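You operate a simulated robot arm through the tools that you are given. There is no shell and no other tool. Be economical: measure what you need, move in short steps, check, and stop when the job is done.

The job below is to be done with a simulated robot arm. You get a single attempt, and the scene is never put back.

## Task
Shut and bolt the shop door and show CLOSED on the sign.
Fine: turn the orange bar up before you shut the door.

Only the result counts: the job must be done as asked and must still hold three seconds after the hand-in. Knocking over, shifting, dropping, spilling or breaking anything else fails it.

## Robot
A 6-joint arm with a two-finger parallel gripper on a trunk, on a base that drives. Base frame: it is fixed to the floor where the robot stands at the start and does not move with it; the origin is under the middle of the robot, x ahead of it, y to its left, z up. Lengths are in mm, angles in degrees, forces in N, time in s.
With the tool pointing down near the work surface it reaches from about 100 to 720 mm from the robot's upright axis, wherever it stands. Its first joint turns from -166.0 to 166.0 degrees. Places, roughly: door bolt [700, 800, 1200]; orange bar [500, -100, 700]; shop door [900, -100, 1000]; slide of the door sign [600, 1000, 1200]. Payload 3.91 kg.
Tool frame: the origin (TCP) lies between the finger pads and is the grasp point; the fingertips stand 30 mm ahead of it; z points along the fingers, y is the line along which they close. Largest opening 110 mm; finger width 20, thickness 10; the body of the gripper, 48 by 112 mm, starts 55 mm behind the TCP.
Orientation is that of the tool frame in the base frame, as [roll, pitch, yaw] about the fixed x, y, z axes, in that order (R = Rz(yaw) Ry(pitch) Rx(roll)). With the fingers straight down and closing along the base's y, the tool's x points along the base's -x, its y along +y and its z along -z.

## Interface
- The arm moves only by the tool servo_tool. Its argument "plan" is text: rows parted by semicolons, each of 7 numbers parted by spaces: the shift along the base's x, y, z in mm, then the turn, a rotation vector about the base's x, y, z in degrees, then the opening, from 0 (shut) to 1 (fully open). In form: x y z wx wy wz fingers; .... A call has 1 to 10 rows; each row shifts and turns the commanded pose from where the row before left it. A row lasts 0.2 s, in which the tool goes at most 50 mm and 8.6 degrees; a call with a longer step from one row to the next is refused whole, and so is a gripper value outside its range. Where a pose cannot be reached the arm comes as near as it can. A force on the tool above 70 N (or 10 N above the force at the start of the call, whichever is more), or a blocked arm, ends the call early, and 0.2 s more pass. Each finger travels about 45 mm/s and halts on what it meets, pressing with about 43 N; the grip force reading is that of the motor and also rises with nothing between the fingers. The clock runs only during rows and for 0.2 s after the last one: add rows that do not move to give the fingers time. The reply holds the time, the measured pose of the TCP, the force on the tool along the base axes, the opening and the grip force, in the units named above and with some noise, with the torque about the TCP (base axes, N m) and any sound that the robot's microphone picked up.
- Cameras (640 x 400 px; columns grow to the right, rows downward): "scene" is now at [8.4, 184.8, 1553.1]; the picture's right is [0.41, -0.91, 0.00], its down [-0.68, -0.31, -0.66] and it looks along [0.60, 0.27, -0.75] (base axes); focal length 259 px, centre (320, 200). "wrist" rides on the gripper at [71, 22, -107] in the tool frame; the picture's right is [-0.29, 0.96, 0.00], its down [-0.76, -0.23, -0.61] and it looks along [-0.58, -0.18, 0.79] (tool axes); focal length 243 px, centre (320, 200).
- get_image(camera): a new picture of that camera. No time passes.
- lift_body(by): slides the trunk up (or, below 0, down) by that many mm; the arm and the scene camera ride with it, the base frame stays. It gives what a move gives, with no picture.
- drive_base(legs): drives the robot by 1 to 6 legs, each [ahead, left, turn to the left] in mm, mm and degrees, along the robot's own axes; the way and the turn of a leg run together, so that a leg with both is an arc; at most 1500 mm and 180 degrees a leg. The arm and the cameras ride along, it lands a little off, and it stops where it bumps. It gives what a move gives.
- turn_head(pan, tilt): turns the head with the scene camera to pan (to the left, within 86 degrees either way) and tilt (down, from -29 to 69), counted from straight ahead of the robot. It gives what a move gives.
- probe_pixels(camera, pixels): for up to 12 pixels [column, row] of the newest picture of that camera ("zoom" is the newest enlarged one), the place [x, y, z] in the base frame of the surface seen there, good to about 3 mm. No time passes.
- zoom(camera, box): a new picture of the part [left, top, right, bottom] of that camera's present view, enlarged. No time passes.
- finish_job(): hands the job in; it is judged then, once.

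Keep the steps short. Do not move on a guess: measure, check each grasp and each placing, and mend mistakes. In all there are 80 turns and 52 pictures (those below and enlarged ones count). Leave the gripper open and the arm clear of the work at the hand-in unless told otherwise, and finish with a single line.

The tools are called after "Request:" as name(argument=value, ...) on one line, values as JSON. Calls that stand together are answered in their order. servo_tool: Moves the arm, as the interface text tells. Its arguments: {"type":"object","properties":{"plan":{"type":"string"}},"required":["plan"]} The other tools are called the same way: lift_body (by) slides the trunk up or down; drive_base (legs) drives the base; turn_head (pan, tilt) turns the head that bears the scene camera; get_image (camera) takes a picture; probe_pixels (camera, pixels) gives the place of the surface under pixels of a picture; zoom (camera, box) takes an enlarged picture of a part of a camera's view; finish_job () hands the job in.

At the start:

```text
clock: 0.0
tcp_pos: [231.7, 302.3, 997.8]
ee_rot: [180.0, 0.0, 180.0]
contact_force: [0.2, 0.0, -0.2]
torque: [0.03, 0.0, -0.01]
finger_gap: 109.8
grip_force: 0.0
trunk travel left (down, up): [-525.0, 65.0]
robot x, y, heading: [0.6, -3.5, -0.1]
head pan, tilt: [24.4, 48.6]
```

scene: 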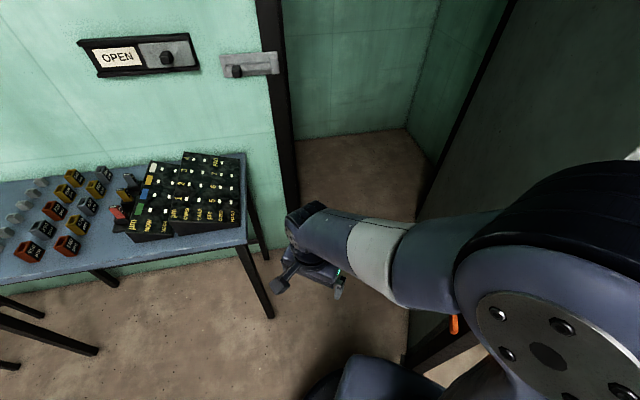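
wrist: 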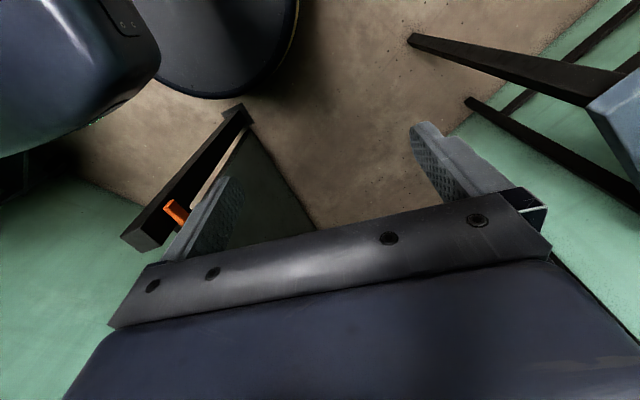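

I see the OPEN sign (about 140,55), the bolt (250,65) and a bit of orange at (455,323). I turn the head right and take a picture of the door.

Request:
turn_head(pan=-20, tilt=35)

Request:
get_image(camera="scene")

```text
clock: 1.1
tcp_pos: [230.6, 302.2, 1000.8]
ee_rot: [-180.0, 0.0, -180.0]
contact_force: [0.2, 0.4, 0.2]
torque: [-0.04, 0.01, -0.02]
finger_gap: 109.9
grip_force: 0.1
trunk travel left (down, up): [-525.0, 65.0]
robot x, y, heading: [-5.0, 0.9, 0.1]
head pan, tilt: [-20.0, 35.0]
```

```text
49 pictures are left
```

scene: 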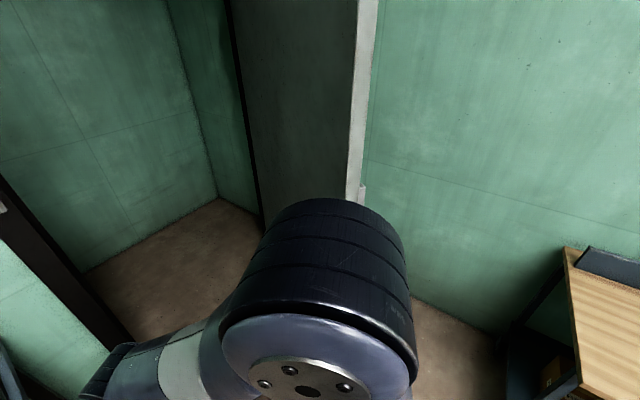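

The door stands open toward the robot, its near edge around (360,100). I probe door, frame and walls.

Request:
probe_pixels(camera="scene", pixels=[[240, 60], [262, 190], [300, 60], [345, 60], [352, 180], [368, 30], [357, 190], [362, 195], [420, 100], [20, 230], [100, 320], [480, 300]])

Request:
turn_head(pan=30, tilt=25)

Request:
get_image(camera="scene")

```text
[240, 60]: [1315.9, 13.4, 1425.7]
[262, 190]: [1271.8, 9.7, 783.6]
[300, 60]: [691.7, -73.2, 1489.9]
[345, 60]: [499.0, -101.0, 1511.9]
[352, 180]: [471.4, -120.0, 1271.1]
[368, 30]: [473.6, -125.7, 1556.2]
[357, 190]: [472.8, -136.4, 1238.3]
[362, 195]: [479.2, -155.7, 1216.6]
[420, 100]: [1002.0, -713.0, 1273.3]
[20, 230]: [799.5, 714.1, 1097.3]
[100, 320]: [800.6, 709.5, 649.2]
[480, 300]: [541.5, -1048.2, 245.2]
```

```text
clock: 2.3
tcp_pos: [231.1, 303.2, 1000.2]
ee_rot: [-180.0, 0.0, -180.0]
contact_force: [0.2, -0.2, 0.0]
torque: [0.0, -0.01, 0.0]
finger_gap: 110.1
grip_force: 0.1
trunk travel left (down, up): [-525.0, 65.0]
robot x, y, heading: [1.6, 3.6, -0.1]
head pan, tilt: [30.0, 25.0]
```

```text
48 pictures are left
```

scene: 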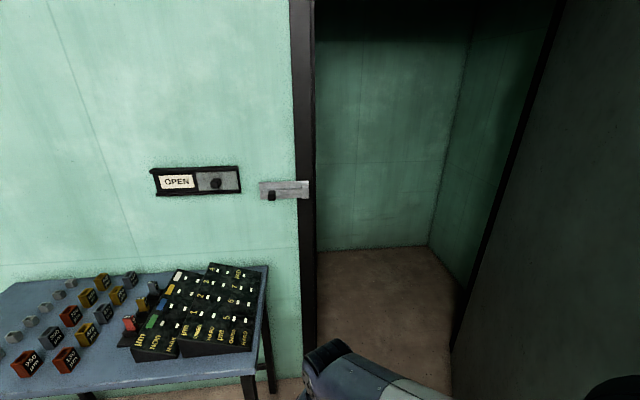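

Door hinge seems near (1300,10), free edge near (470,-120), bolt jamb near (800,710). I probe the orange bar in the wrist picture and the sign and bolt in the scene picture.

Request:
get_image(camera="wrist")

Request:
probe_pixels(camera="wrist", pixels=[[170, 205], [178, 215], [184, 220], [235, 115], [150, 235], [165, 215], [200, 180], [280, 200], [90, 210], [240, 140]])

Request:
probe_pixels(camera="scene", pixels=[[160, 182], [216, 184], [230, 175], [205, 180], [240, 182], [271, 196], [290, 190], [303, 190], [262, 190], [220, 100], [220, 230], [303, 100]])

Request:
zoom(camera="scene", box=[140, 150, 340, 275])

```text
47 pictures are left
```

wrist: 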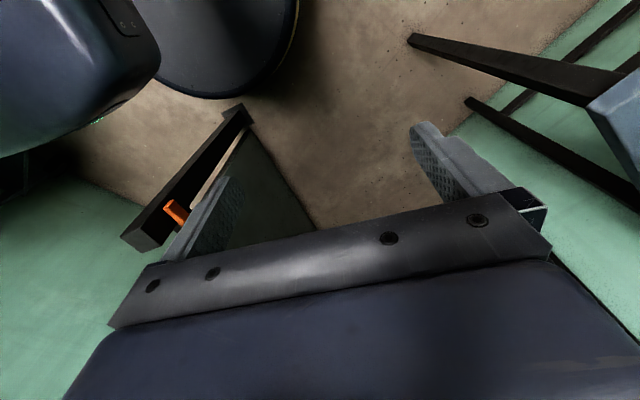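

```text
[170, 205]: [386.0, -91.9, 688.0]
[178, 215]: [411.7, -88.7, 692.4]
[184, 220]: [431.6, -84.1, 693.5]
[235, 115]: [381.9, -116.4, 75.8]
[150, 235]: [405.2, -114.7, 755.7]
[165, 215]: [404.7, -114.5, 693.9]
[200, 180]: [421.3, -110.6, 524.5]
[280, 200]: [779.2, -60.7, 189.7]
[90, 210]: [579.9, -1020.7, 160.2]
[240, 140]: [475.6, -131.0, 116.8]
```

```text
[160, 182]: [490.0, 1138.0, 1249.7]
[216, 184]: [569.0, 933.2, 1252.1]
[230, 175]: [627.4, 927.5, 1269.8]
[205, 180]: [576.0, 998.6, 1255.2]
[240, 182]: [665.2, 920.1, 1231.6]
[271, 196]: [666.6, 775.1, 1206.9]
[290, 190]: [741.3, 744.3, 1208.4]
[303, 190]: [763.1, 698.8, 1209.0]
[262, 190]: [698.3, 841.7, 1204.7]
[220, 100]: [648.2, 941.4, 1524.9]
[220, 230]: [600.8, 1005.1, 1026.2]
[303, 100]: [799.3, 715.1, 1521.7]
```

```text
3.20 times, centred on (240, 212) of scene
```

zoom: 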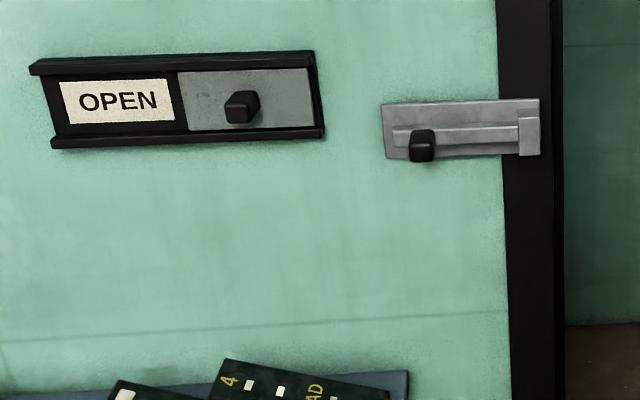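

Wall sign slide knob is near (569,933,1252); bolt knob near (667,775,1207). The orange bar sits near (386–432,-90,690) on a dark post at about (400,-115). I turn the tool 43° right in place so the wrist camera faces the post.

Request:
servo_tool(plan="0 0 0 0 0 -8.5 1; 0 0 0 0 0 -8.5 1; 0 0 0 0 0 -8.5 1; 0 0 0 0 0 -8.5 1; 0 0 0 0 0 -8.5 1")

Request:
get_image(camera="wrist")

```text
clock: 3.5
tcp_pos: [232.0, 301.6, 1001.6]
ee_rot: [180.0, 0.1, 137.2]
contact_force: [-0.1, 0.7, 1.0]
torque: [0.03, 0.0, -0.04]
finger_gap: 110.0
grip_force: 0.0
trunk travel left (down, up): [-525.0, 65.0]
robot x, y, heading: [-0.9, -1.1, -0.3]
head pan, tilt: [30.0, 25.0]
```

```text
45 pictures are left
```

wrist: 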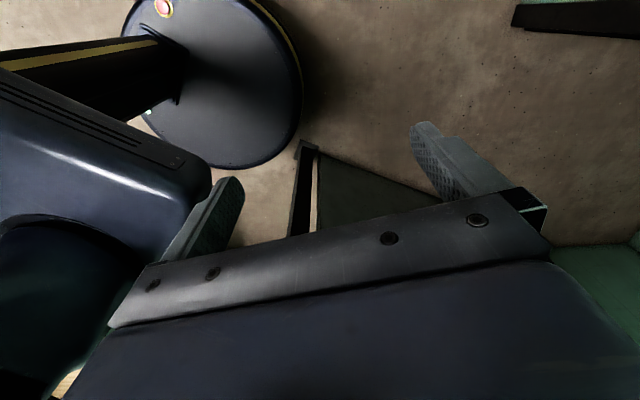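

The gripper hides the bar. I tilt the fingers 34° up toward the post and look again.

Request:
servo_tool(plan="0 0 0 -7.2 -4.2 0 1; 0 0 0 -7.2 -4.2 0 1; 0 0 0 -7.2 -4.2 0 1; 0 0 0 -7.2 -4.2 0 1")

Request:
get_image(camera="wrist")

```text
clock: 4.5
tcp_pos: [232.7, 303.5, 1000.2]
ee_rot: [-169.0, 31.8, 140.6]
contact_force: [0.1, 0.1, 0.0]
torque: [-0.02, 0.0, 0.0]
finger_gap: 110.0
grip_force: 0.0
trunk travel left (down, up): [-525.0, 65.0]
robot x, y, heading: [-2.5, -3.1, 0.1]
head pan, tilt: [30.0, 25.0]
```

```text
44 pictures are left
```

wrist: 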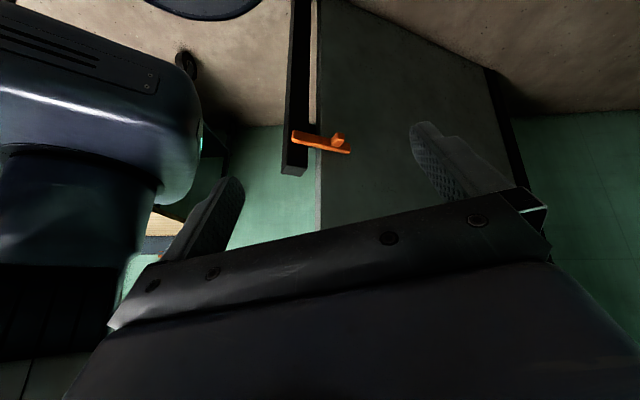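

Now the bar is visible: it pivots on the post and crosses the door face, with a small grip at (338,140). I zoom and probe.

Request:
zoom(camera="wrist", box=[256, 90, 384, 170])

Request:
probe_pixels(camera="wrist", pixels=[[293, 138], [297, 143], [305, 138], [325, 146], [347, 151], [338, 142], [338, 136], [296, 170], [303, 60], [360, 150], [317, 60], [325, 200]])

```text
5.00 times, centred on (320, 130) of wrist
```

zoom: 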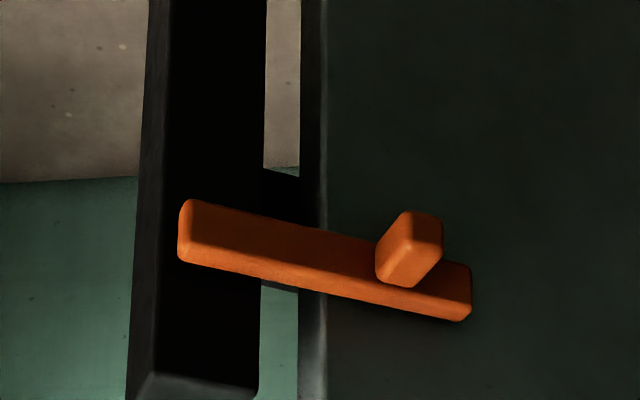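

```text
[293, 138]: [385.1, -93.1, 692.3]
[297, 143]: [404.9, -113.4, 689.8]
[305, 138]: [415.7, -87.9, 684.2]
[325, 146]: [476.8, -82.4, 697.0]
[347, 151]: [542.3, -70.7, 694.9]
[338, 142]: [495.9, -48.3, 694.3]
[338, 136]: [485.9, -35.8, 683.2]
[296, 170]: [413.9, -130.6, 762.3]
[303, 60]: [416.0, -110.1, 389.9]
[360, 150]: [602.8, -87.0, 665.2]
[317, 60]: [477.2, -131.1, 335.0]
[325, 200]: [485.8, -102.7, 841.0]
```

The bar (world: pivot near (400,-95,690), tip near (540,-71), knob near (505,-48)) must swing up about a y-axis. Before driving I check the floor at left and right.

Request:
turn_head(pan=75, tilt=50)

Request:
get_image(camera="scene")

Request:
turn_head(pan=-75, tilt=40)

Request:
get_image(camera="scene")

```text
clock: 5.6
tcp_pos: [232.1, 302.6, 999.2]
ee_rot: [-169.0, 31.7, 140.6]
contact_force: [0.2, 0.3, 0.0]
torque: [0.03, 0.0, -0.01]
finger_gap: 110.1
grip_force: 0.0
trunk travel left (down, up): [-525.0, 65.0]
robot x, y, heading: [-2.8, -3.8, 0.0]
head pan, tilt: [75.0, 50.0]
```

```text
42 pictures are left
```

scene: 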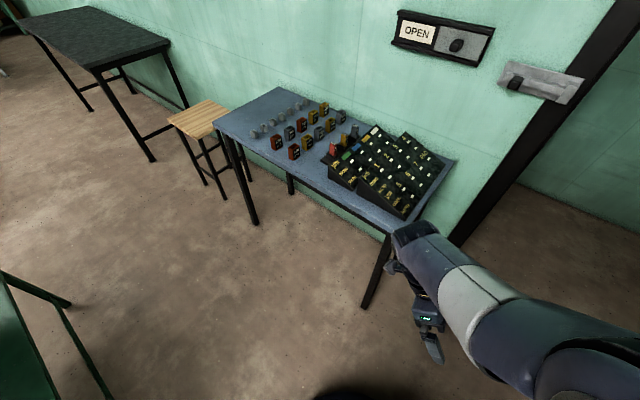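

```text
clock: 8.0
tcp_pos: [232.1, 302.9, 998.9]
ee_rot: [-169.0, 31.6, 140.6]
contact_force: [-0.2, -0.4, 0.3]
torque: [0.04, -0.01, -0.01]
finger_gap: 109.9
grip_force: 0.1
trunk travel left (down, up): [-525.0, 65.0]
robot x, y, heading: [-0.9, -0.9, -0.2]
head pan, tilt: [-75.0, 40.0]
```

```text
41 pictures are left
```

scene: 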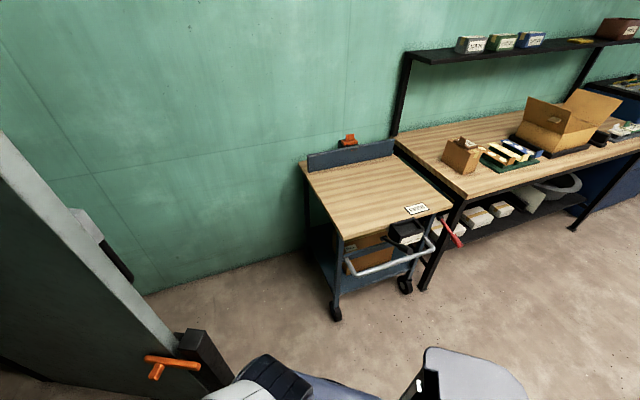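

Left side is open floor; a cart and chair are at right. The bar, post and the door's pull handle (105,245) are visible here. I probe them.

Request:
probe_pixels(camera="scene", pixels=[[147, 358], [195, 366], [155, 374], [190, 340], [235, 385], [90, 225], [118, 265], [128, 280], [80, 240], [335, 315], [380, 255], [430, 370]])

Request:
zoom(camera="scene", box=[40, 180, 280, 400])

```text
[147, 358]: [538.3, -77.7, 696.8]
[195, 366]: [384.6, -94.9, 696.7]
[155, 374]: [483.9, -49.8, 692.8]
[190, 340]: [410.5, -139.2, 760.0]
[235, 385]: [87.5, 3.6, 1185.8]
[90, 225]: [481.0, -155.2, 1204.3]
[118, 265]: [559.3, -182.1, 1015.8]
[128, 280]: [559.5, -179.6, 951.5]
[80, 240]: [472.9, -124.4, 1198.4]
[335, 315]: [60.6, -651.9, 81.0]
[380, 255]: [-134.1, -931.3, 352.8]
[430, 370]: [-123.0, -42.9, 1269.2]
```

```text
1.82 times, centred on (160, 290) of scene
```

zoom: 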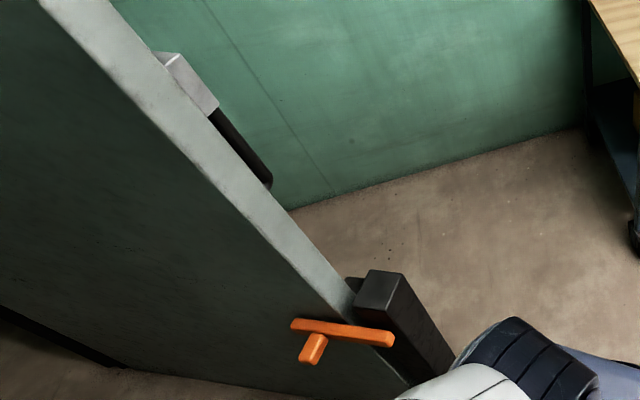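

Next: drive 250 mm left over the free floor, then swing the tool toward the bar with fingers horizontal.

Request:
drive_base(legs=[[0, 250, 0]])

Request:
servo_tool(plan="0 -45 0 7.2 4.2 0 0.5; 0 -45 0 7.2 4.2 0 0.3; 0 -45 0 7.2 4.2 0 0; 0 -45 0 7.2 4.2 0 0; 0 -45 0 -5.8 -6.2 0 0; 0 -45 0 -5.8 -6.2 0 0; 0 -40 0 -5.8 -6.2 0 0; 0 0 0 -5.8 -6.2 0 0; 0 0 0 -5.8 -6.2 0 0; 0 0 0 -5.8 -6.2 0 0")

Request:
servo_tool(plan="0 0 0 -5.8 -6.2 0 0; 0 0 0 -5.8 -6.2 0 0; 0 0 0 -5.8 -6.2 0 0; 0 0 0 -5.8 -6.2 0 0; 0 0 0 -3.4 -3.6 0 0")

```text
clock: 9.8
tcp_pos: [233.9, 553.5, 999.6]
ee_rot: [-169.1, 31.7, 140.4]
contact_force: [-0.2, 0.4, -0.7]
torque: [0.02, 0.01, -0.02]
finger_gap: 110.1
grip_force: 0.0
trunk travel left (down, up): [-525.0, 65.0]
robot x, y, heading: [3.4, 253.3, -0.5]
head pan, tilt: [-75.0, 40.0]
```

```text
clock: 12.2
tcp_pos: [249.7, 277.0, 1007.0]
ee_rot: [173.5, 49.6, 131.9]
contact_force: [1.1, 0.0, -0.4]
torque: [0.0, 0.0, 0.0]
finger_gap: 0.1
grip_force: 37.1
trunk travel left (down, up): [-525.0, 65.0]
robot x, y, heading: [1.9, 248.3, -0.1]
head pan, tilt: [-75.0, 40.0]
stopped in row 10: the arm was blocked; the commanded pose is now the measured one
```

```text
clock: 13.4
tcp_pos: [263.5, 303.0, 1078.5]
ee_rot: [111.2, 86.7, 70.7]
contact_force: [0.0, 0.6, 1.6]
torque: [0.01, 0.01, -0.02]
finger_gap: 0.0
grip_force: 37.9
out of reach, approached as far as the arm can: row 2, 3, 4, 5
trunk travel left (down, up): [-525.0, 65.0]
robot x, y, heading: [0.6, 253.6, -0.1]
head pan, tilt: [-75.0, 40.0]
```

Fingers are now horizontal pointing (0.76,-0.65). I lower the trunk 430 mm (nothing beneath) to get under the bar.

Request:
lift_body(by=-430)

Request:
get_image(camera="wrist")

```text
refused: -430 is not a number from -400 to 400
```

```text
39 pictures are left
```

wrist: 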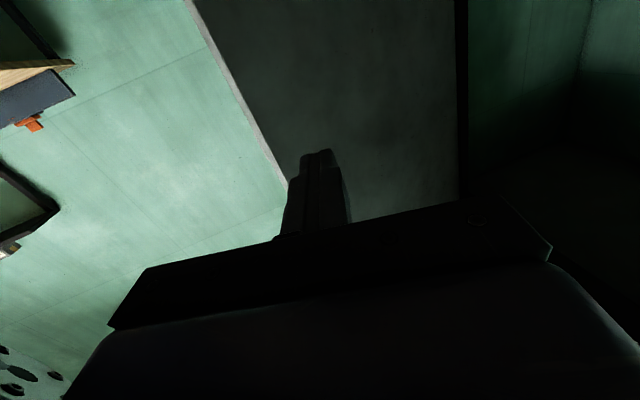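

Request:
lift_body(by=-400)

Request:
servo_tool(plan="35 -45 -5 0 0 0 0; 35 -35 -5 0 0 0 0; 35 -35 -5 0 0 0 0; 30 -35 -5 0 0 0 0; 20 -35 -5 0 0 0 0")

Request:
get_image(camera="wrist")

```text
clock: 17.2
tcp_pos: [262.0, 302.7, 678.3]
ee_rot: [113.4, 86.6, 72.8]
contact_force: [0.4, -0.4, 0.5]
torque: [0.0, 0.0, -0.01]
finger_gap: 0.0
grip_force: 37.7
trunk travel left (down, up): [-125.0, 465.0]
robot x, y, heading: [1.8, 253.3, -0.2]
head pan, tilt: [-75.0, 40.0]
```

```text
refused: row 1 steps farther than a row can; nothing moved
```

```text
38 pictures are left
```

wrist: 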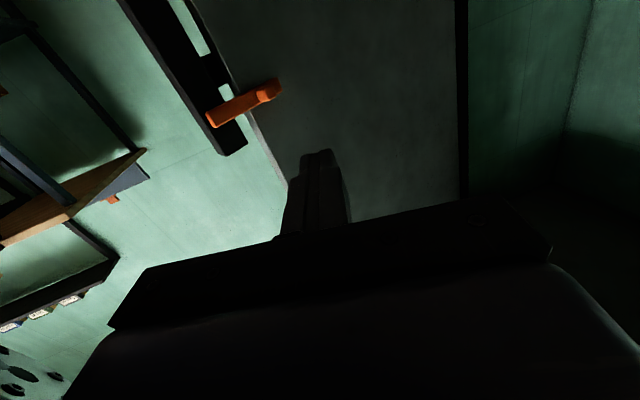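

The bar and closed fingers are both in view. I move to a staging point short of the bar and lower than it.

Request:
servo_tool(plan="24 -40 -5 0 0 0 0; 24 -40 -5 0 0 0 0; 24 -40 -5 0 0 0 0; 24 -40 -5 0 0 0 0; 24 -40 -5 0 0 0 0; 24 -40 -5 0 0 0 0; 24 -40 -5 0 0 0 0; 0 0 0 0 0 0 0")

Request:
get_image(camera="wrist")

```text
clock: 19.0
tcp_pos: [451.4, 43.3, 700.3]
ee_rot: [119.2, 87.0, 78.5]
contact_force: [0.0, 0.3, 0.2]
torque: [-0.01, 0.01, -0.02]
finger_gap: 0.0
grip_force: 37.3
out of reach, approached as far as the arm can: row 1, 2, 3, 4, 5, 6, 7
trunk travel left (down, up): [-125.0, 465.0]
robot x, y, heading: [-0.1, 247.7, -0.2]
head pan, tilt: [-75.0, 40.0]
```

```text
37 pictures are left
```

wrist: 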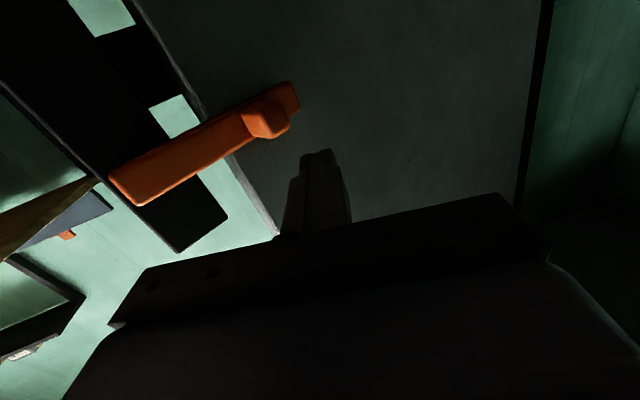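

The arm stayed at z≈700; the trunk has travel left, so I lower it by 60 to get under the knob.

Request:
lift_body(by=-60)

Request:
servo_tool(plan="0 0 0 0 0 0 0; 15 -30 0 0 0 0 0")

Request:
get_image(camera="wrist")

```text
clock: 20.0
tcp_pos: [450.5, 41.8, 640.0]
ee_rot: [118.6, 86.9, 77.8]
contact_force: [0.6, -0.3, 0.7]
torque: [-0.01, 0.01, 0.0]
finger_gap: 0.0
grip_force: 37.5
trunk travel left (down, up): [-65.0, 525.0]
robot x, y, heading: [0.2, 249.2, 0.1]
head pan, tilt: [-75.0, 40.0]
```

```text
clock: 20.6
tcp_pos: [469.9, 16.2, 643.0]
ee_rot: [123.6, 87.1, 82.5]
contact_force: [0.0, -0.5, -0.8]
torque: [0.0, 0.02, 0.0]
finger_gap: 0.0
grip_force: 37.8
out of reach, approached as far as the arm can: row 2
trunk travel left (down, up): [-65.0, 525.0]
robot x, y, heading: [1.7, 253.6, -0.3]
head pan, tilt: [-75.0, 40.0]
```

```text
36 pictures are left
```

wrist: 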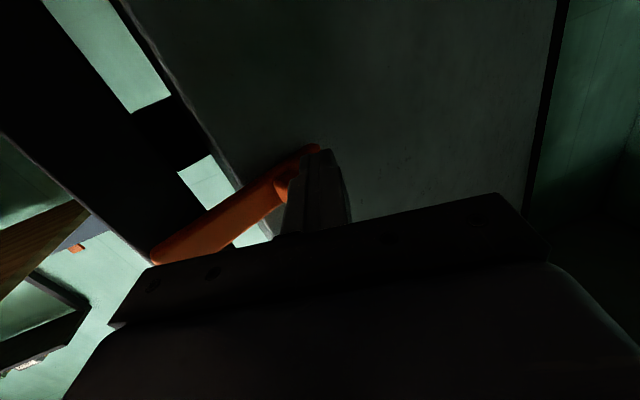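

The wrist seems to be at its tilt limit. I tilt the fingers back down by about 13° and read whether poses become reachable.

Request:
servo_tool(plan="0 0 0 4.6 5 0 0; 0 0 0 4.6 5 0 0; 0 0 0 0 0 0 0")

```text
clock: 21.4
tcp_pos: [467.3, 15.0, 643.8]
ee_rot: [168.5, 74.4, 127.3]
contact_force: [0.2, 0.0, 0.4]
torque: [0.03, 0.01, 0.02]
finger_gap: 0.0
grip_force: 37.7
trunk travel left (down, up): [-65.0, 525.0]
robot x, y, heading: [3.0, 250.6, 0.1]
head pan, tilt: [-75.0, 40.0]
```

Reachable now. I slide in under the knob (tip to y≈-80).

Request:
servo_tool(plan="10 -35 0 0 0 0 0; 10 -35 0 0 0 0 0; 0 0 0 0 0 0 0")

Request:
get_image(camera="wrist")

```text
clock: 22.2
tcp_pos: [490.9, -52.1, 643.5]
ee_rot: [167.1, 74.5, 125.8]
contact_force: [-0.2, -1.2, 0.8]
torque: [0.01, 0.0, -0.01]
finger_gap: 0.1
grip_force: 37.6
trunk travel left (down, up): [-65.0, 525.0]
robot x, y, heading: [1.6, 251.5, -0.1]
head pan, tilt: [-75.0, 40.0]
```

```text
35 pictures are left
```

wrist: 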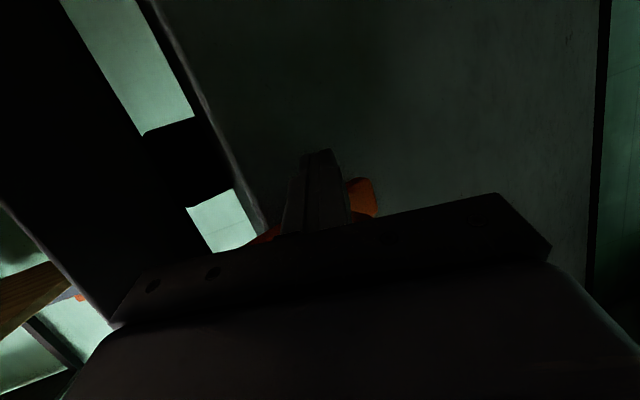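

The finger lies under the bar near the knob. I push up along an arc about the pivot, first half.

Request:
servo_tool(plan="4 0 25 0 0 0 0; 2 0 25 0 0 0 0; -4 0 25 0 0 0 0; 0 0 0 0 0 0 0")

Request:
get_image(camera="scene")

```text
clock: 23.2
tcp_pos: [486.8, -55.4, 714.1]
ee_rot: [168.5, 74.0, 127.2]
contact_force: [-34.5, -2.7, -28.3]
torque: [-0.35, -1.23, 0.53]
finger_gap: 0.0
grip_force: 37.5
trunk travel left (down, up): [-65.0, 525.0]
robot x, y, heading: [1.0, 251.7, -0.5]
head pan, tilt: [-75.0, 40.0]
```

```text
34 pictures are left
```

scene: 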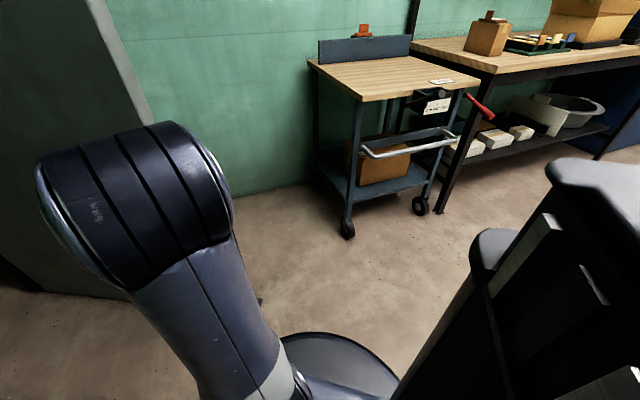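

Force (-34,-3,-28): the finger may press the knob's inner side. I look with the wrist.

Request:
get_image(camera="wrist")

Request:
zoom(camera="wrist", box=[220, 110, 420, 235])

```text
33 pictures are left
```

wrist: 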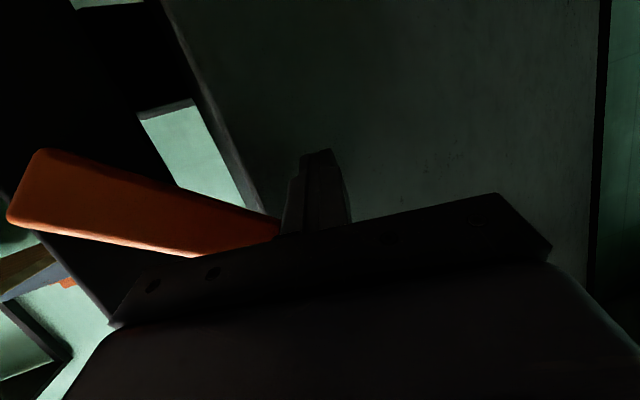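

```text
3.20 times, centred on (320, 172) of wrist
```

zoom: 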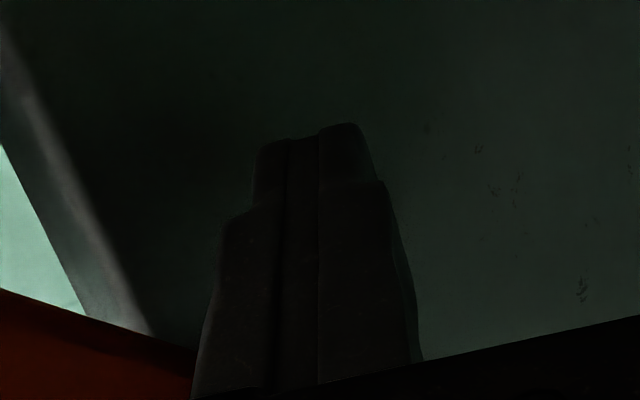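

The bar has turned up by roughly 25° already. I continue the arc with a bit more -x to relieve the side force.

Request:
servo_tool(plan="-10 0 12 0 0 0 0; -10 0 12 0 0 0 0; -12 0 10 0 0 0 0; 0 0 0 0 0 0 0")

Request:
get_image(camera="wrist")

```text
clock: 24.0
tcp_pos: [461.6, -56.0, 736.3]
ee_rot: [169.4, 73.2, 127.8]
contact_force: [-5.5, 0.9, -10.5]
torque: [-0.15, -0.3, 0.02]
finger_gap: 0.0
grip_force: 37.7
trunk travel left (down, up): [-65.0, 525.0]
robot x, y, heading: [-0.7, 249.6, -0.4]
head pan, tilt: [-75.0, 40.0]
stopped in row 3: the force on the tool passed its limit at 74 N (the readings are from after the stop); the commanded pose is now the measured one
```

```text
31 pictures are left
```

wrist: 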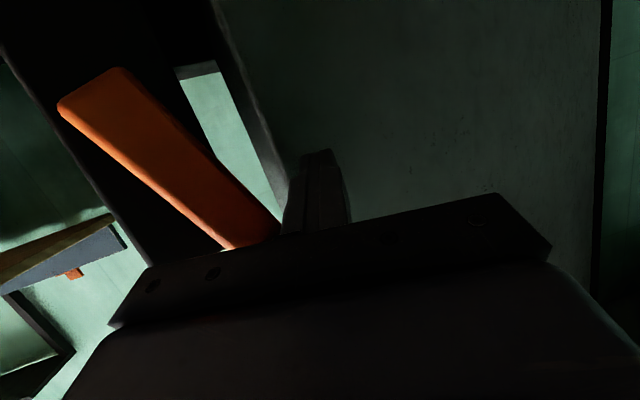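

About 45–50° done. I go on with small tangential steps.

Request:
servo_tool(plan="-5 0 5 0 0 0 0; -5 0 5 0 0 0 0; -5 0 5 0 0 0 0; -6 0 4 0 0 0 0; -6 0 4 0 0 0 0")

```text
clock: 25.1
tcp_pos: [436.2, -52.7, 746.5]
ee_rot: [170.2, 71.4, 128.7]
contact_force: [-3.5, 3.1, -14.4]
torque: [-0.14, -0.44, -0.05]
finger_gap: 0.2
grip_force: 37.4
trunk travel left (down, up): [-65.0, 525.0]
robot x, y, heading: [0.2, 251.4, -0.3]
head pan, tilt: [-75.0, 40.0]
stopped in row 5: the force on the tool passed its limit at 72 N (the readings are from after the stop); the commanded pose is now the measured one
```

Request:
get_image(camera="wrist")

Request:
probe_pixels(camera="wrist", pixels=[[100, 80], [160, 130], [200, 190], [240, 230], [270, 215], [150, 200], [60, 120]])

```text
30 pictures are left
```

wrist: 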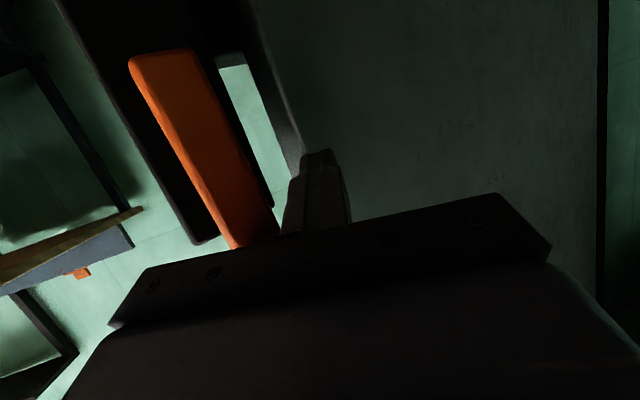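

```text
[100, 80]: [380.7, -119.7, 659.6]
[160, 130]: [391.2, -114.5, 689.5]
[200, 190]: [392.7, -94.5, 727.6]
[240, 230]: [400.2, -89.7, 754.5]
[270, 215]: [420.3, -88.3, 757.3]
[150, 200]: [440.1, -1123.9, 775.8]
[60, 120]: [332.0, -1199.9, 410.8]
```

The bar is now nearly parallel to the post (~75°). I push mainly in -x, slowly.

Request:
servo_tool(plan="-5 0 1 0 0 0 0; -5 0 1 0 0 0 0; -5 0 1 0 0 0 0; -5 0 0 0 0 0 0; -5 0 0 0 0 0 0")

Request:
get_image(camera="wrist")

```text
clock: 26.3
tcp_pos: [418.6, -45.4, 750.5]
ee_rot: [170.1, 72.2, 128.4]
contact_force: [-0.2, -0.3, -0.1]
torque: [-0.02, -0.02, -0.04]
finger_gap: 0.2
grip_force: 37.2
out of reach, approached as far as the arm can: row 3, 5
trunk travel left (down, up): [-65.0, 525.0]
robot x, y, heading: [-0.3, 252.7, -0.5]
head pan, tilt: [-75.0, 40.0]
```

```text
29 pictures are left
```

wrist: 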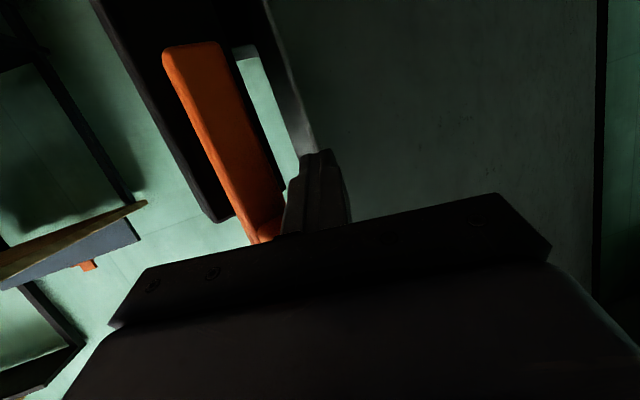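

Contact force is gone; the bar looks close to vertical. I back off and look.

Request:
servo_tool(plan="0 30 0 0 0 0 0; -15 40 0 0 0 0 0; -20 40 0 0 0 0 0; -20 40 0 0 0 0 0; -20 40 0 0 0 0 0; 0 0 0 0 0 0 0")

Request:
get_image(camera="wrist")

```text
clock: 27.7
tcp_pos: [361.0, 141.9, 705.6]
ee_rot: [-170.6, 66.4, 145.7]
contact_force: [-0.5, -0.2, -0.5]
torque: [-0.03, 0.04, 0.0]
finger_gap: 0.0
grip_force: 37.3
trunk travel left (down, up): [-65.0, 525.0]
robot x, y, heading: [-1.4, 250.1, -0.3]
head pan, tilt: [-75.0, 40.0]
stopped in row 6: the arm was blocked; the commanded pose is now the measured one
```

```text
28 pictures are left
```

wrist: 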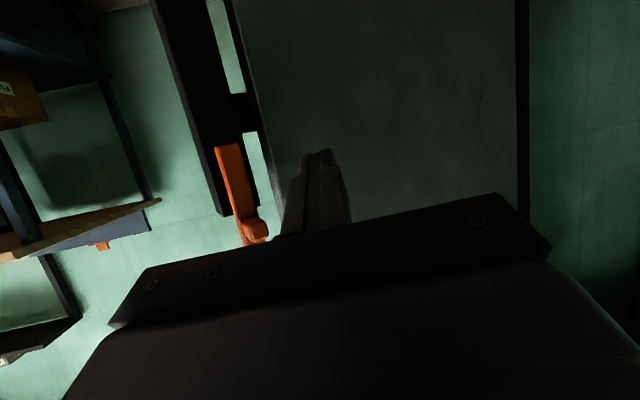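

I probe the bar's two ends along its edges to get its angle.

Request:
zoom(camera="wrist", box=[180, 130, 300, 250])

Request:
probe_pixels(camera="wrist", pixels=[[220, 155], [235, 155], [226, 185], [245, 185], [233, 210], [240, 240], [255, 230]])

```text
3.33 times, centred on (240, 190) of wrist
```

zoom: 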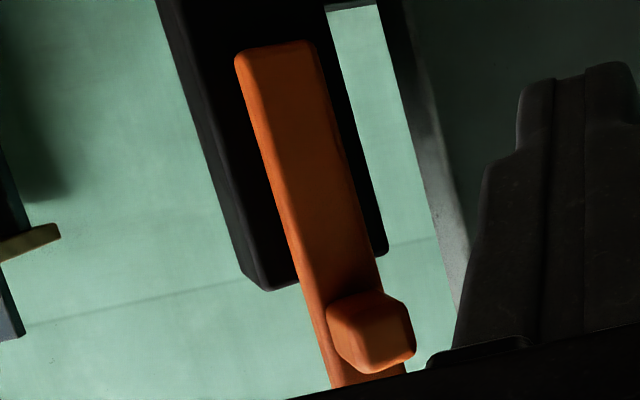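

```text
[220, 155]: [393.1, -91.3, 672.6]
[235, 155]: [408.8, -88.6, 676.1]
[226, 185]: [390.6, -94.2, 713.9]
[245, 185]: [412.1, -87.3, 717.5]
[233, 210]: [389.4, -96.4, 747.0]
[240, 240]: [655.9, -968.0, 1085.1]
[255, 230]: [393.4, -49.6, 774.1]
```

The bar is vertical (edge x 393→389 from z 673→747). Next: raise the trunk, then drive back 150 and right 430 so the arm can reach past the door's free edge on its far side.

Request:
lift_body(by=380)

Request:
drive_base(legs=[[-150, 0, 0], [0, -430, 0]])

Request:
servo_tool(plan="0 0 0 0 0 8.5 0; 0 0 0 0 0 8.5 0; 0 0 0 0 0 8.5 0; 0 0 0 0 0 8.5 0; 0 0 0 0 0 8.5 0")

Request:
turn_head(pan=-10, tilt=35)

Request:
get_image(camera="scene")

```text
clock: 31.3
tcp_pos: [357.0, 141.9, 1088.8]
ee_rot: [-171.7, 66.7, 144.8]
contact_force: [-0.9, 1.1, -0.6]
torque: [0.02, 0.0, -0.04]
finger_gap: 0.0
grip_force: 37.6
trunk travel left (down, up): [-445.0, 145.0]
robot x, y, heading: [2.8, 252.6, -0.3]
head pan, tilt: [-75.0, 40.0]
```

```text
clock: 34.9
tcp_pos: [208.7, -282.2, 1088.6]
ee_rot: [-171.6, 66.6, 145.5]
contact_force: [-0.7, 0.8, -0.4]
torque: [-0.03, 0.02, -0.02]
finger_gap: 0.1
grip_force: 37.8
trunk travel left (down, up): [-445.0, 145.0]
robot x, y, heading: [-153.5, -174.7, 0.3]
head pan, tilt: [-75.0, 40.0]
```

```text
clock: 36.2
tcp_pos: [222.3, -211.9, 1097.6]
ee_rot: [-167.5, 67.9, -156.0]
contact_force: [0.3, -0.5, 0.0]
torque: [0.01, -0.03, -0.04]
finger_gap: 0.0
grip_force: 37.7
trunk travel left (down, up): [-445.0, 145.0]
robot x, y, heading: [-144.4, -175.6, 0.2]
head pan, tilt: [-75.0, 40.0]
stopped in row 5: the arm was blocked; the commanded pose is now the measured one
```

```text
clock: 37.5
tcp_pos: [223.1, -211.9, 1099.6]
ee_rot: [-167.5, 67.9, -156.1]
contact_force: [0.4, -0.7, -0.2]
torque: [-0.02, -0.02, 0.0]
finger_gap: 0.2
grip_force: 37.6
trunk travel left (down, up): [-445.0, 145.0]
robot x, y, heading: [-149.3, -177.8, 0.2]
head pan, tilt: [-10.0, 35.0]
```

```text
26 pictures are left
```

scene: 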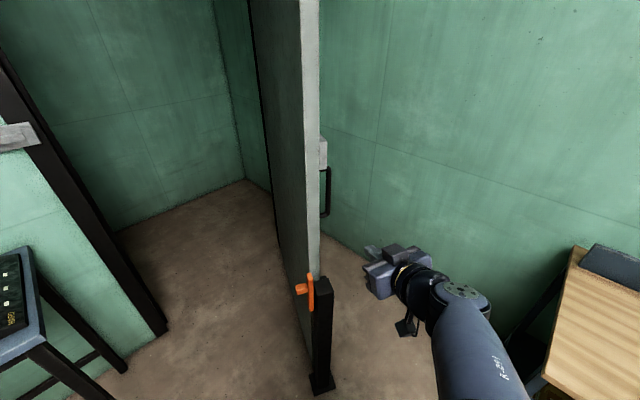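

Clear view: bar up at (308,293), door edge, handle at (326,190), my gripper right of it. Tool points (0.92,0.17,-0.37). I go forward on the far side of the door to x≈490, y≈-245.

Request:
servo_tool(plan="35 -9 0 0 0 0 0; 40 -8 0 0 0 0 0; 40 -8 0 0 0 0 0; 40 -8 0 0 0 0 0; 40 -3 0 0 0 0 0; 40 0 0 0 0 0 0; 30 0 0 0 0 0 0; 0 0 0 0 0 0 0")

Request:
get_image(camera="scene")

```text
clock: 39.3
tcp_pos: [489.8, -246.6, 1099.0]
ee_rot: [-167.4, 67.9, -156.1]
contact_force: [-0.3, 0.7, -0.9]
torque: [0.01, 0.03, 0.02]
finger_gap: 0.1
grip_force: 37.6
trunk travel left (down, up): [-445.0, 145.0]
robot x, y, heading: [-144.1, -179.0, 0.3]
head pan, tilt: [-10.0, 35.0]
```

```text
25 pictures are left
```

scene: 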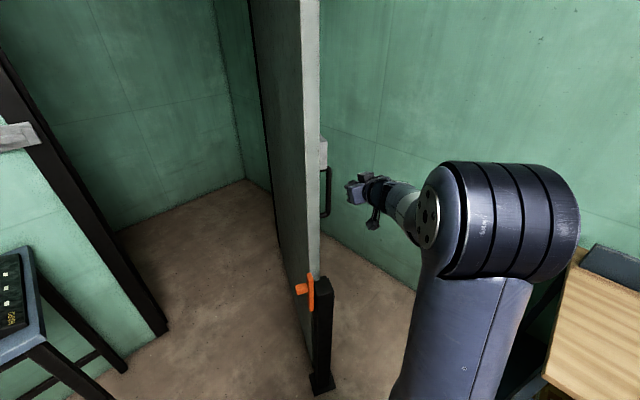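

Well placed. I push toward +y, slow after the approach.

Request:
servo_tool(plan="0 35 0 0 0 0 0; 0 30 0 0 0 0 0; 0 15 0 0 0 0 0; 0 15 0 0 0 0 0; 0 15 0 0 0 0 0; 0 15 0 0 0 0 0; 0 15 0 0 0 0 0; 0 15 0 0 0 0 0; 0 15 0 0 0 0 0; 0 15 0 0 0 0 0")

Request:
get_image(camera="scene")

```text
clock: 41.5
tcp_pos: [487.5, -62.8, 1099.2]
ee_rot: [-167.4, 67.9, -156.1]
contact_force: [0.0, -0.5, 0.2]
torque: [-0.02, 0.02, -0.01]
finger_gap: 0.0
grip_force: 37.5
trunk travel left (down, up): [-445.0, 145.0]
robot x, y, heading: [-149.1, -176.1, 0.1]
head pan, tilt: [-10.0, 35.0]
```

```text
24 pictures are left
```

scene: 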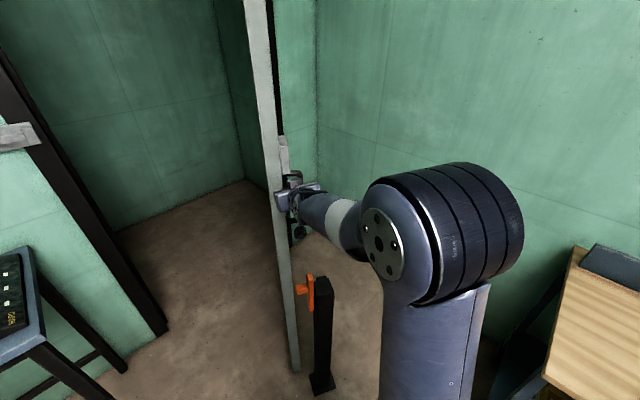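

The door follows freely. I drive the base 280 mm left with the arm held, carrying the door on.

Request:
drive_base(legs=[[0, 280, 0]])

Request:
get_image(camera="scene")

```text
clock: 43.5
tcp_pos: [485.6, 218.3, 1099.3]
ee_rot: [-167.4, 67.9, -156.0]
contact_force: [-0.6, 0.5, -0.7]
torque: [-0.02, 0.01, 0.03]
finger_gap: 0.1
grip_force: 37.9
trunk travel left (down, up): [-445.0, 145.0]
robot x, y, heading: [-148.2, 102.8, 0.2]
head pan, tilt: [-10.0, 35.0]
```

```text
23 pictures are left
```

scene: 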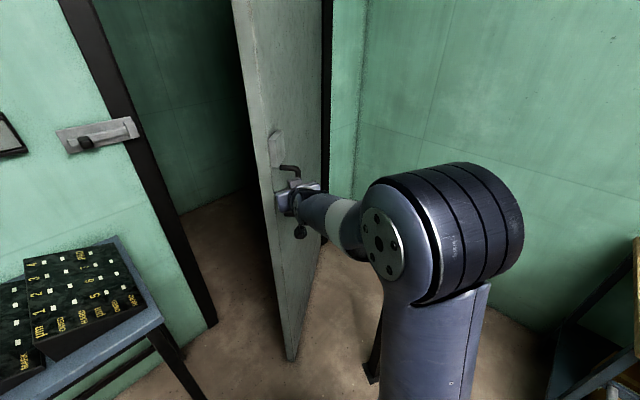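

Door is about half-way. I drive diagonally (120 ahead, 200 left) to keep the fingertip near the door's free edge, short of the handle.

Request:
drive_base(legs=[[120, 200, 0]])

Request:
turn_head(pan=15, tilt=35)

Request:
get_image(camera="scene")

```text
clock: 45.2
tcp_pos: [605.5, 417.8, 1100.1]
ee_rot: [-167.4, 67.9, -156.0]
contact_force: [1.5, -0.1, 0.9]
torque: [0.04, 0.01, -0.02]
finger_gap: 0.2
grip_force: 37.9
trunk travel left (down, up): [-445.0, 145.0]
robot x, y, heading: [-31.6, 303.7, 0.2]
head pan, tilt: [-10.0, 35.0]
```

```text
clock: 46.1
tcp_pos: [606.1, 417.6, 1099.6]
ee_rot: [-167.4, 67.9, -156.1]
contact_force: [0.9, -0.8, 0.0]
torque: [0.01, 0.01, 0.02]
finger_gap: 0.0
grip_force: 37.2
trunk travel left (down, up): [-445.0, 145.0]
robot x, y, heading: [-32.3, 305.6, -0.1]
head pan, tilt: [15.0, 35.0]
```

```text
22 pictures are left
```

scene: 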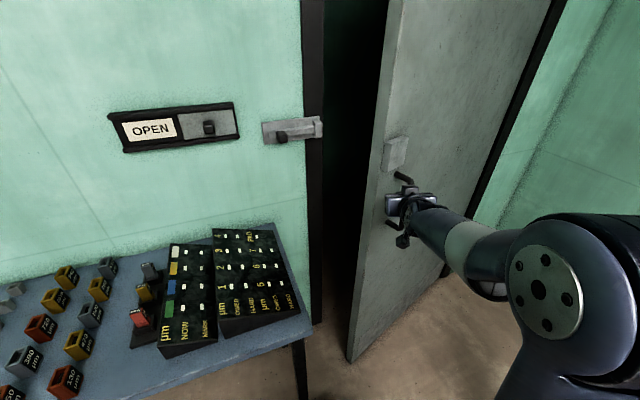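

The door is ~20° from shut. To stay clear of the table I retract the tool, re-place the base at about (130,220), then push on with the arm alone.

Request:
servo_tool(plan="-40 -10 0 0 0 0 0; -40 0 0 0 0 0 0; -40 0 0 0 0 0 0; -40 0 0 0 0 0 0; 0 0 0 0 0 0 0")

Request:
drive_base(legs=[[160, -85, 0]])

Request:
get_image(camera="scene")

Request:
probe_pixels(camera="scene", pixels=[[140, 380], [200, 390]])

```text
clock: 47.3
tcp_pos: [445.1, 411.9, 1100.1]
ee_rot: [-167.3, 67.9, -156.0]
contact_force: [0.5, 0.0, -0.6]
torque: [0.03, 0.01, -0.01]
finger_gap: 0.0
grip_force: 37.1
trunk travel left (down, up): [-445.0, 145.0]
robot x, y, heading: [-28.1, 300.9, 0.2]
head pan, tilt: [15.0, 35.0]
```

```text
clock: 48.8
tcp_pos: [606.6, 328.5, 1099.2]
ee_rot: [-167.3, 67.9, -156.0]
contact_force: [-0.1, -0.7, -0.8]
torque: [0.04, 0.01, 0.02]
finger_gap: 0.0
grip_force: 37.4
trunk travel left (down, up): [-445.0, 145.0]
robot x, y, heading: [130.5, 223.8, 0.3]
head pan, tilt: [15.0, 35.0]
```

```text
21 pictures are left
```

scene: 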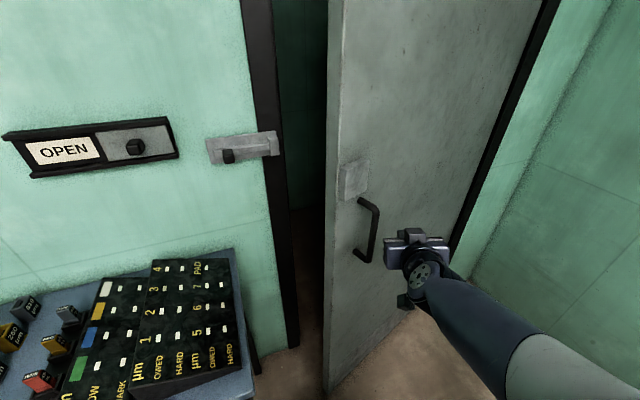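

```text
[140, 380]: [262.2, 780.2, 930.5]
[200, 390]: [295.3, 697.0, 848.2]
```

I probe the door face, edge, handle and strike to place the push.

Request:
probe_pixels(camera="scene", pixels=[[335, 240], [348, 240], [345, 215], [362, 205], [375, 225], [365, 260], [354, 180], [440, 150], [520, 60], [275, 145], [228, 157], [255, 148]])

```text
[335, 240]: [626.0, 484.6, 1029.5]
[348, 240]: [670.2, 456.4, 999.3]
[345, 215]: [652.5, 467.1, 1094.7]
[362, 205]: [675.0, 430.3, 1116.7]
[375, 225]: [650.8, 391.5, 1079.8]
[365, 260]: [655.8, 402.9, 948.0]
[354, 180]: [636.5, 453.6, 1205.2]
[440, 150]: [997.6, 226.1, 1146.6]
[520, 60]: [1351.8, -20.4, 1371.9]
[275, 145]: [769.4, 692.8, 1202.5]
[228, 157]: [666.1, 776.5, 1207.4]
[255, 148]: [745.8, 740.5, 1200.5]
```

Door now at ~145°, needs ~19° more; handle grip at (651,392). I go around the handle: pull left, then contact the face near (650,468).

Request:
servo_tool(plan="-45 10 0 0 0 0 0; -5 30 0 0 0 0 0; 0 35 0 0 0 0 0; 0 30 0 0 0 0 0; 20 10 0 0 0 0 0; 20 10 0 0 0 0 0; 15 10 0 0 0 0 0; 15 15 0 0 0 0 0; 15 15 0 0 0 0 0; 15 15 0 0 0 0 0")

Request:
get_image(camera="scene")

```text
clock: 51.0
tcp_pos: [656.1, 507.9, 1099.5]
ee_rot: [-167.4, 67.9, -156.0]
contact_force: [-0.8, 0.1, 0.2]
torque: [-0.02, -0.02, -0.01]
finger_gap: 0.1
grip_force: 38.0
trunk travel left (down, up): [-445.0, 145.0]
robot x, y, heading: [130.3, 225.6, 0.4]
head pan, tilt: [15.0, 35.0]
```

```text
20 pictures are left
```

scene: 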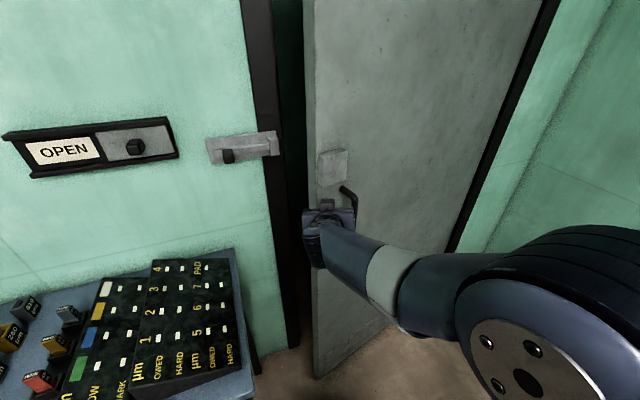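

Contact is good at ~30 mm from the edge. I push on along the arc.

Request:
servo_tool(plan="12 14 0 0 0 0 0; 12 14 0 0 0 0 0; 12 14 0 0 0 0 0; 12 14 0 0 0 0 0; 12 13 0 0 0 0 0; 13 13 0 0 0 0 0; 14 12 0 0 0 0 0; 14 12 0 0 0 0 0; 14 11 0 0 0 0 0; 12 9 0 0 0 0 0")

Request:
get_image(camera="scene")

```text
clock: 53.2
tcp_pos: [784.0, 633.2, 1099.5]
ee_rot: [-167.4, 67.9, -156.0]
contact_force: [0.5, -0.4, -0.1]
torque: [0.0, 0.04, 0.02]
finger_gap: 0.0
grip_force: 37.9
trunk travel left (down, up): [-445.0, 145.0]
robot x, y, heading: [132.0, 222.7, 0.0]
head pan, tilt: [15.0, 35.0]
```

```text
19 pictures are left
```

scene: 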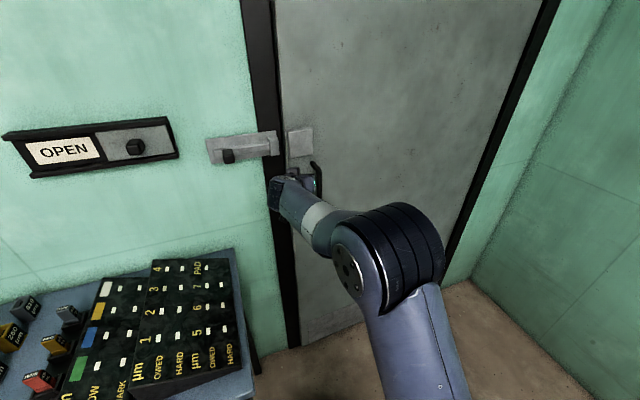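

Nearly shut. I push gently further along the wall normal until force appears.

Request:
servo_tool(plan="6 4 0 0 0 0 0; 6 4 0 0 0 0 0; 6 4 0 0 0 0 0; 6 4 0 0 0 0 0; 6 4 0 0 0 0 0; 6 4 0 0 0 0 0")

Request:
zoom(camera="scene", box=[190, 100, 350, 200])

Request:
probe_pixels(camera="zoom", pixels=[[300, 60], [330, 60], [372, 50], [440, 150], [470, 180], [520, 80], [600, 80], [150, 220], [170, 230], [240, 180], [300, 180], [335, 180]])

```text
clock: 54.6
tcp_pos: [819.1, 658.4, 1100.0]
ee_rot: [-167.3, 68.0, -155.8]
contact_force: [-2.8, -0.7, 0.1]
torque: [0.01, 0.01, 0.0]
finger_gap: 0.0
grip_force: 37.7
trunk travel left (down, up): [-445.0, 145.0]
robot x, y, heading: [130.5, 221.9, 0.2]
head pan, tilt: [15.0, 35.0]
```

```text
4.00 times, centred on (270, 150) of scene
```

zoom: 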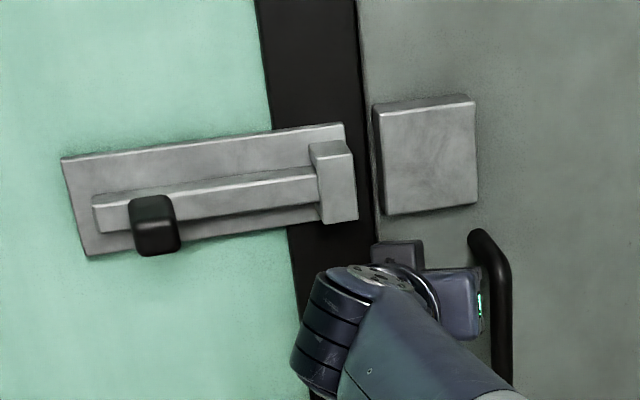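

```text
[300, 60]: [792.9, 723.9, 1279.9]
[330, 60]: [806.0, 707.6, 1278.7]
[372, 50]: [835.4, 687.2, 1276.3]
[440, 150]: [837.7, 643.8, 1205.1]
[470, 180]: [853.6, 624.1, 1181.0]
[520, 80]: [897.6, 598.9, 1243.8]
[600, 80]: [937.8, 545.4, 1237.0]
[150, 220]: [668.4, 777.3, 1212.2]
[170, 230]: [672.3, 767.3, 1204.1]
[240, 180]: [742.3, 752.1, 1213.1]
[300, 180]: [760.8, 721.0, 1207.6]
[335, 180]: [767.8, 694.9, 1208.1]
```

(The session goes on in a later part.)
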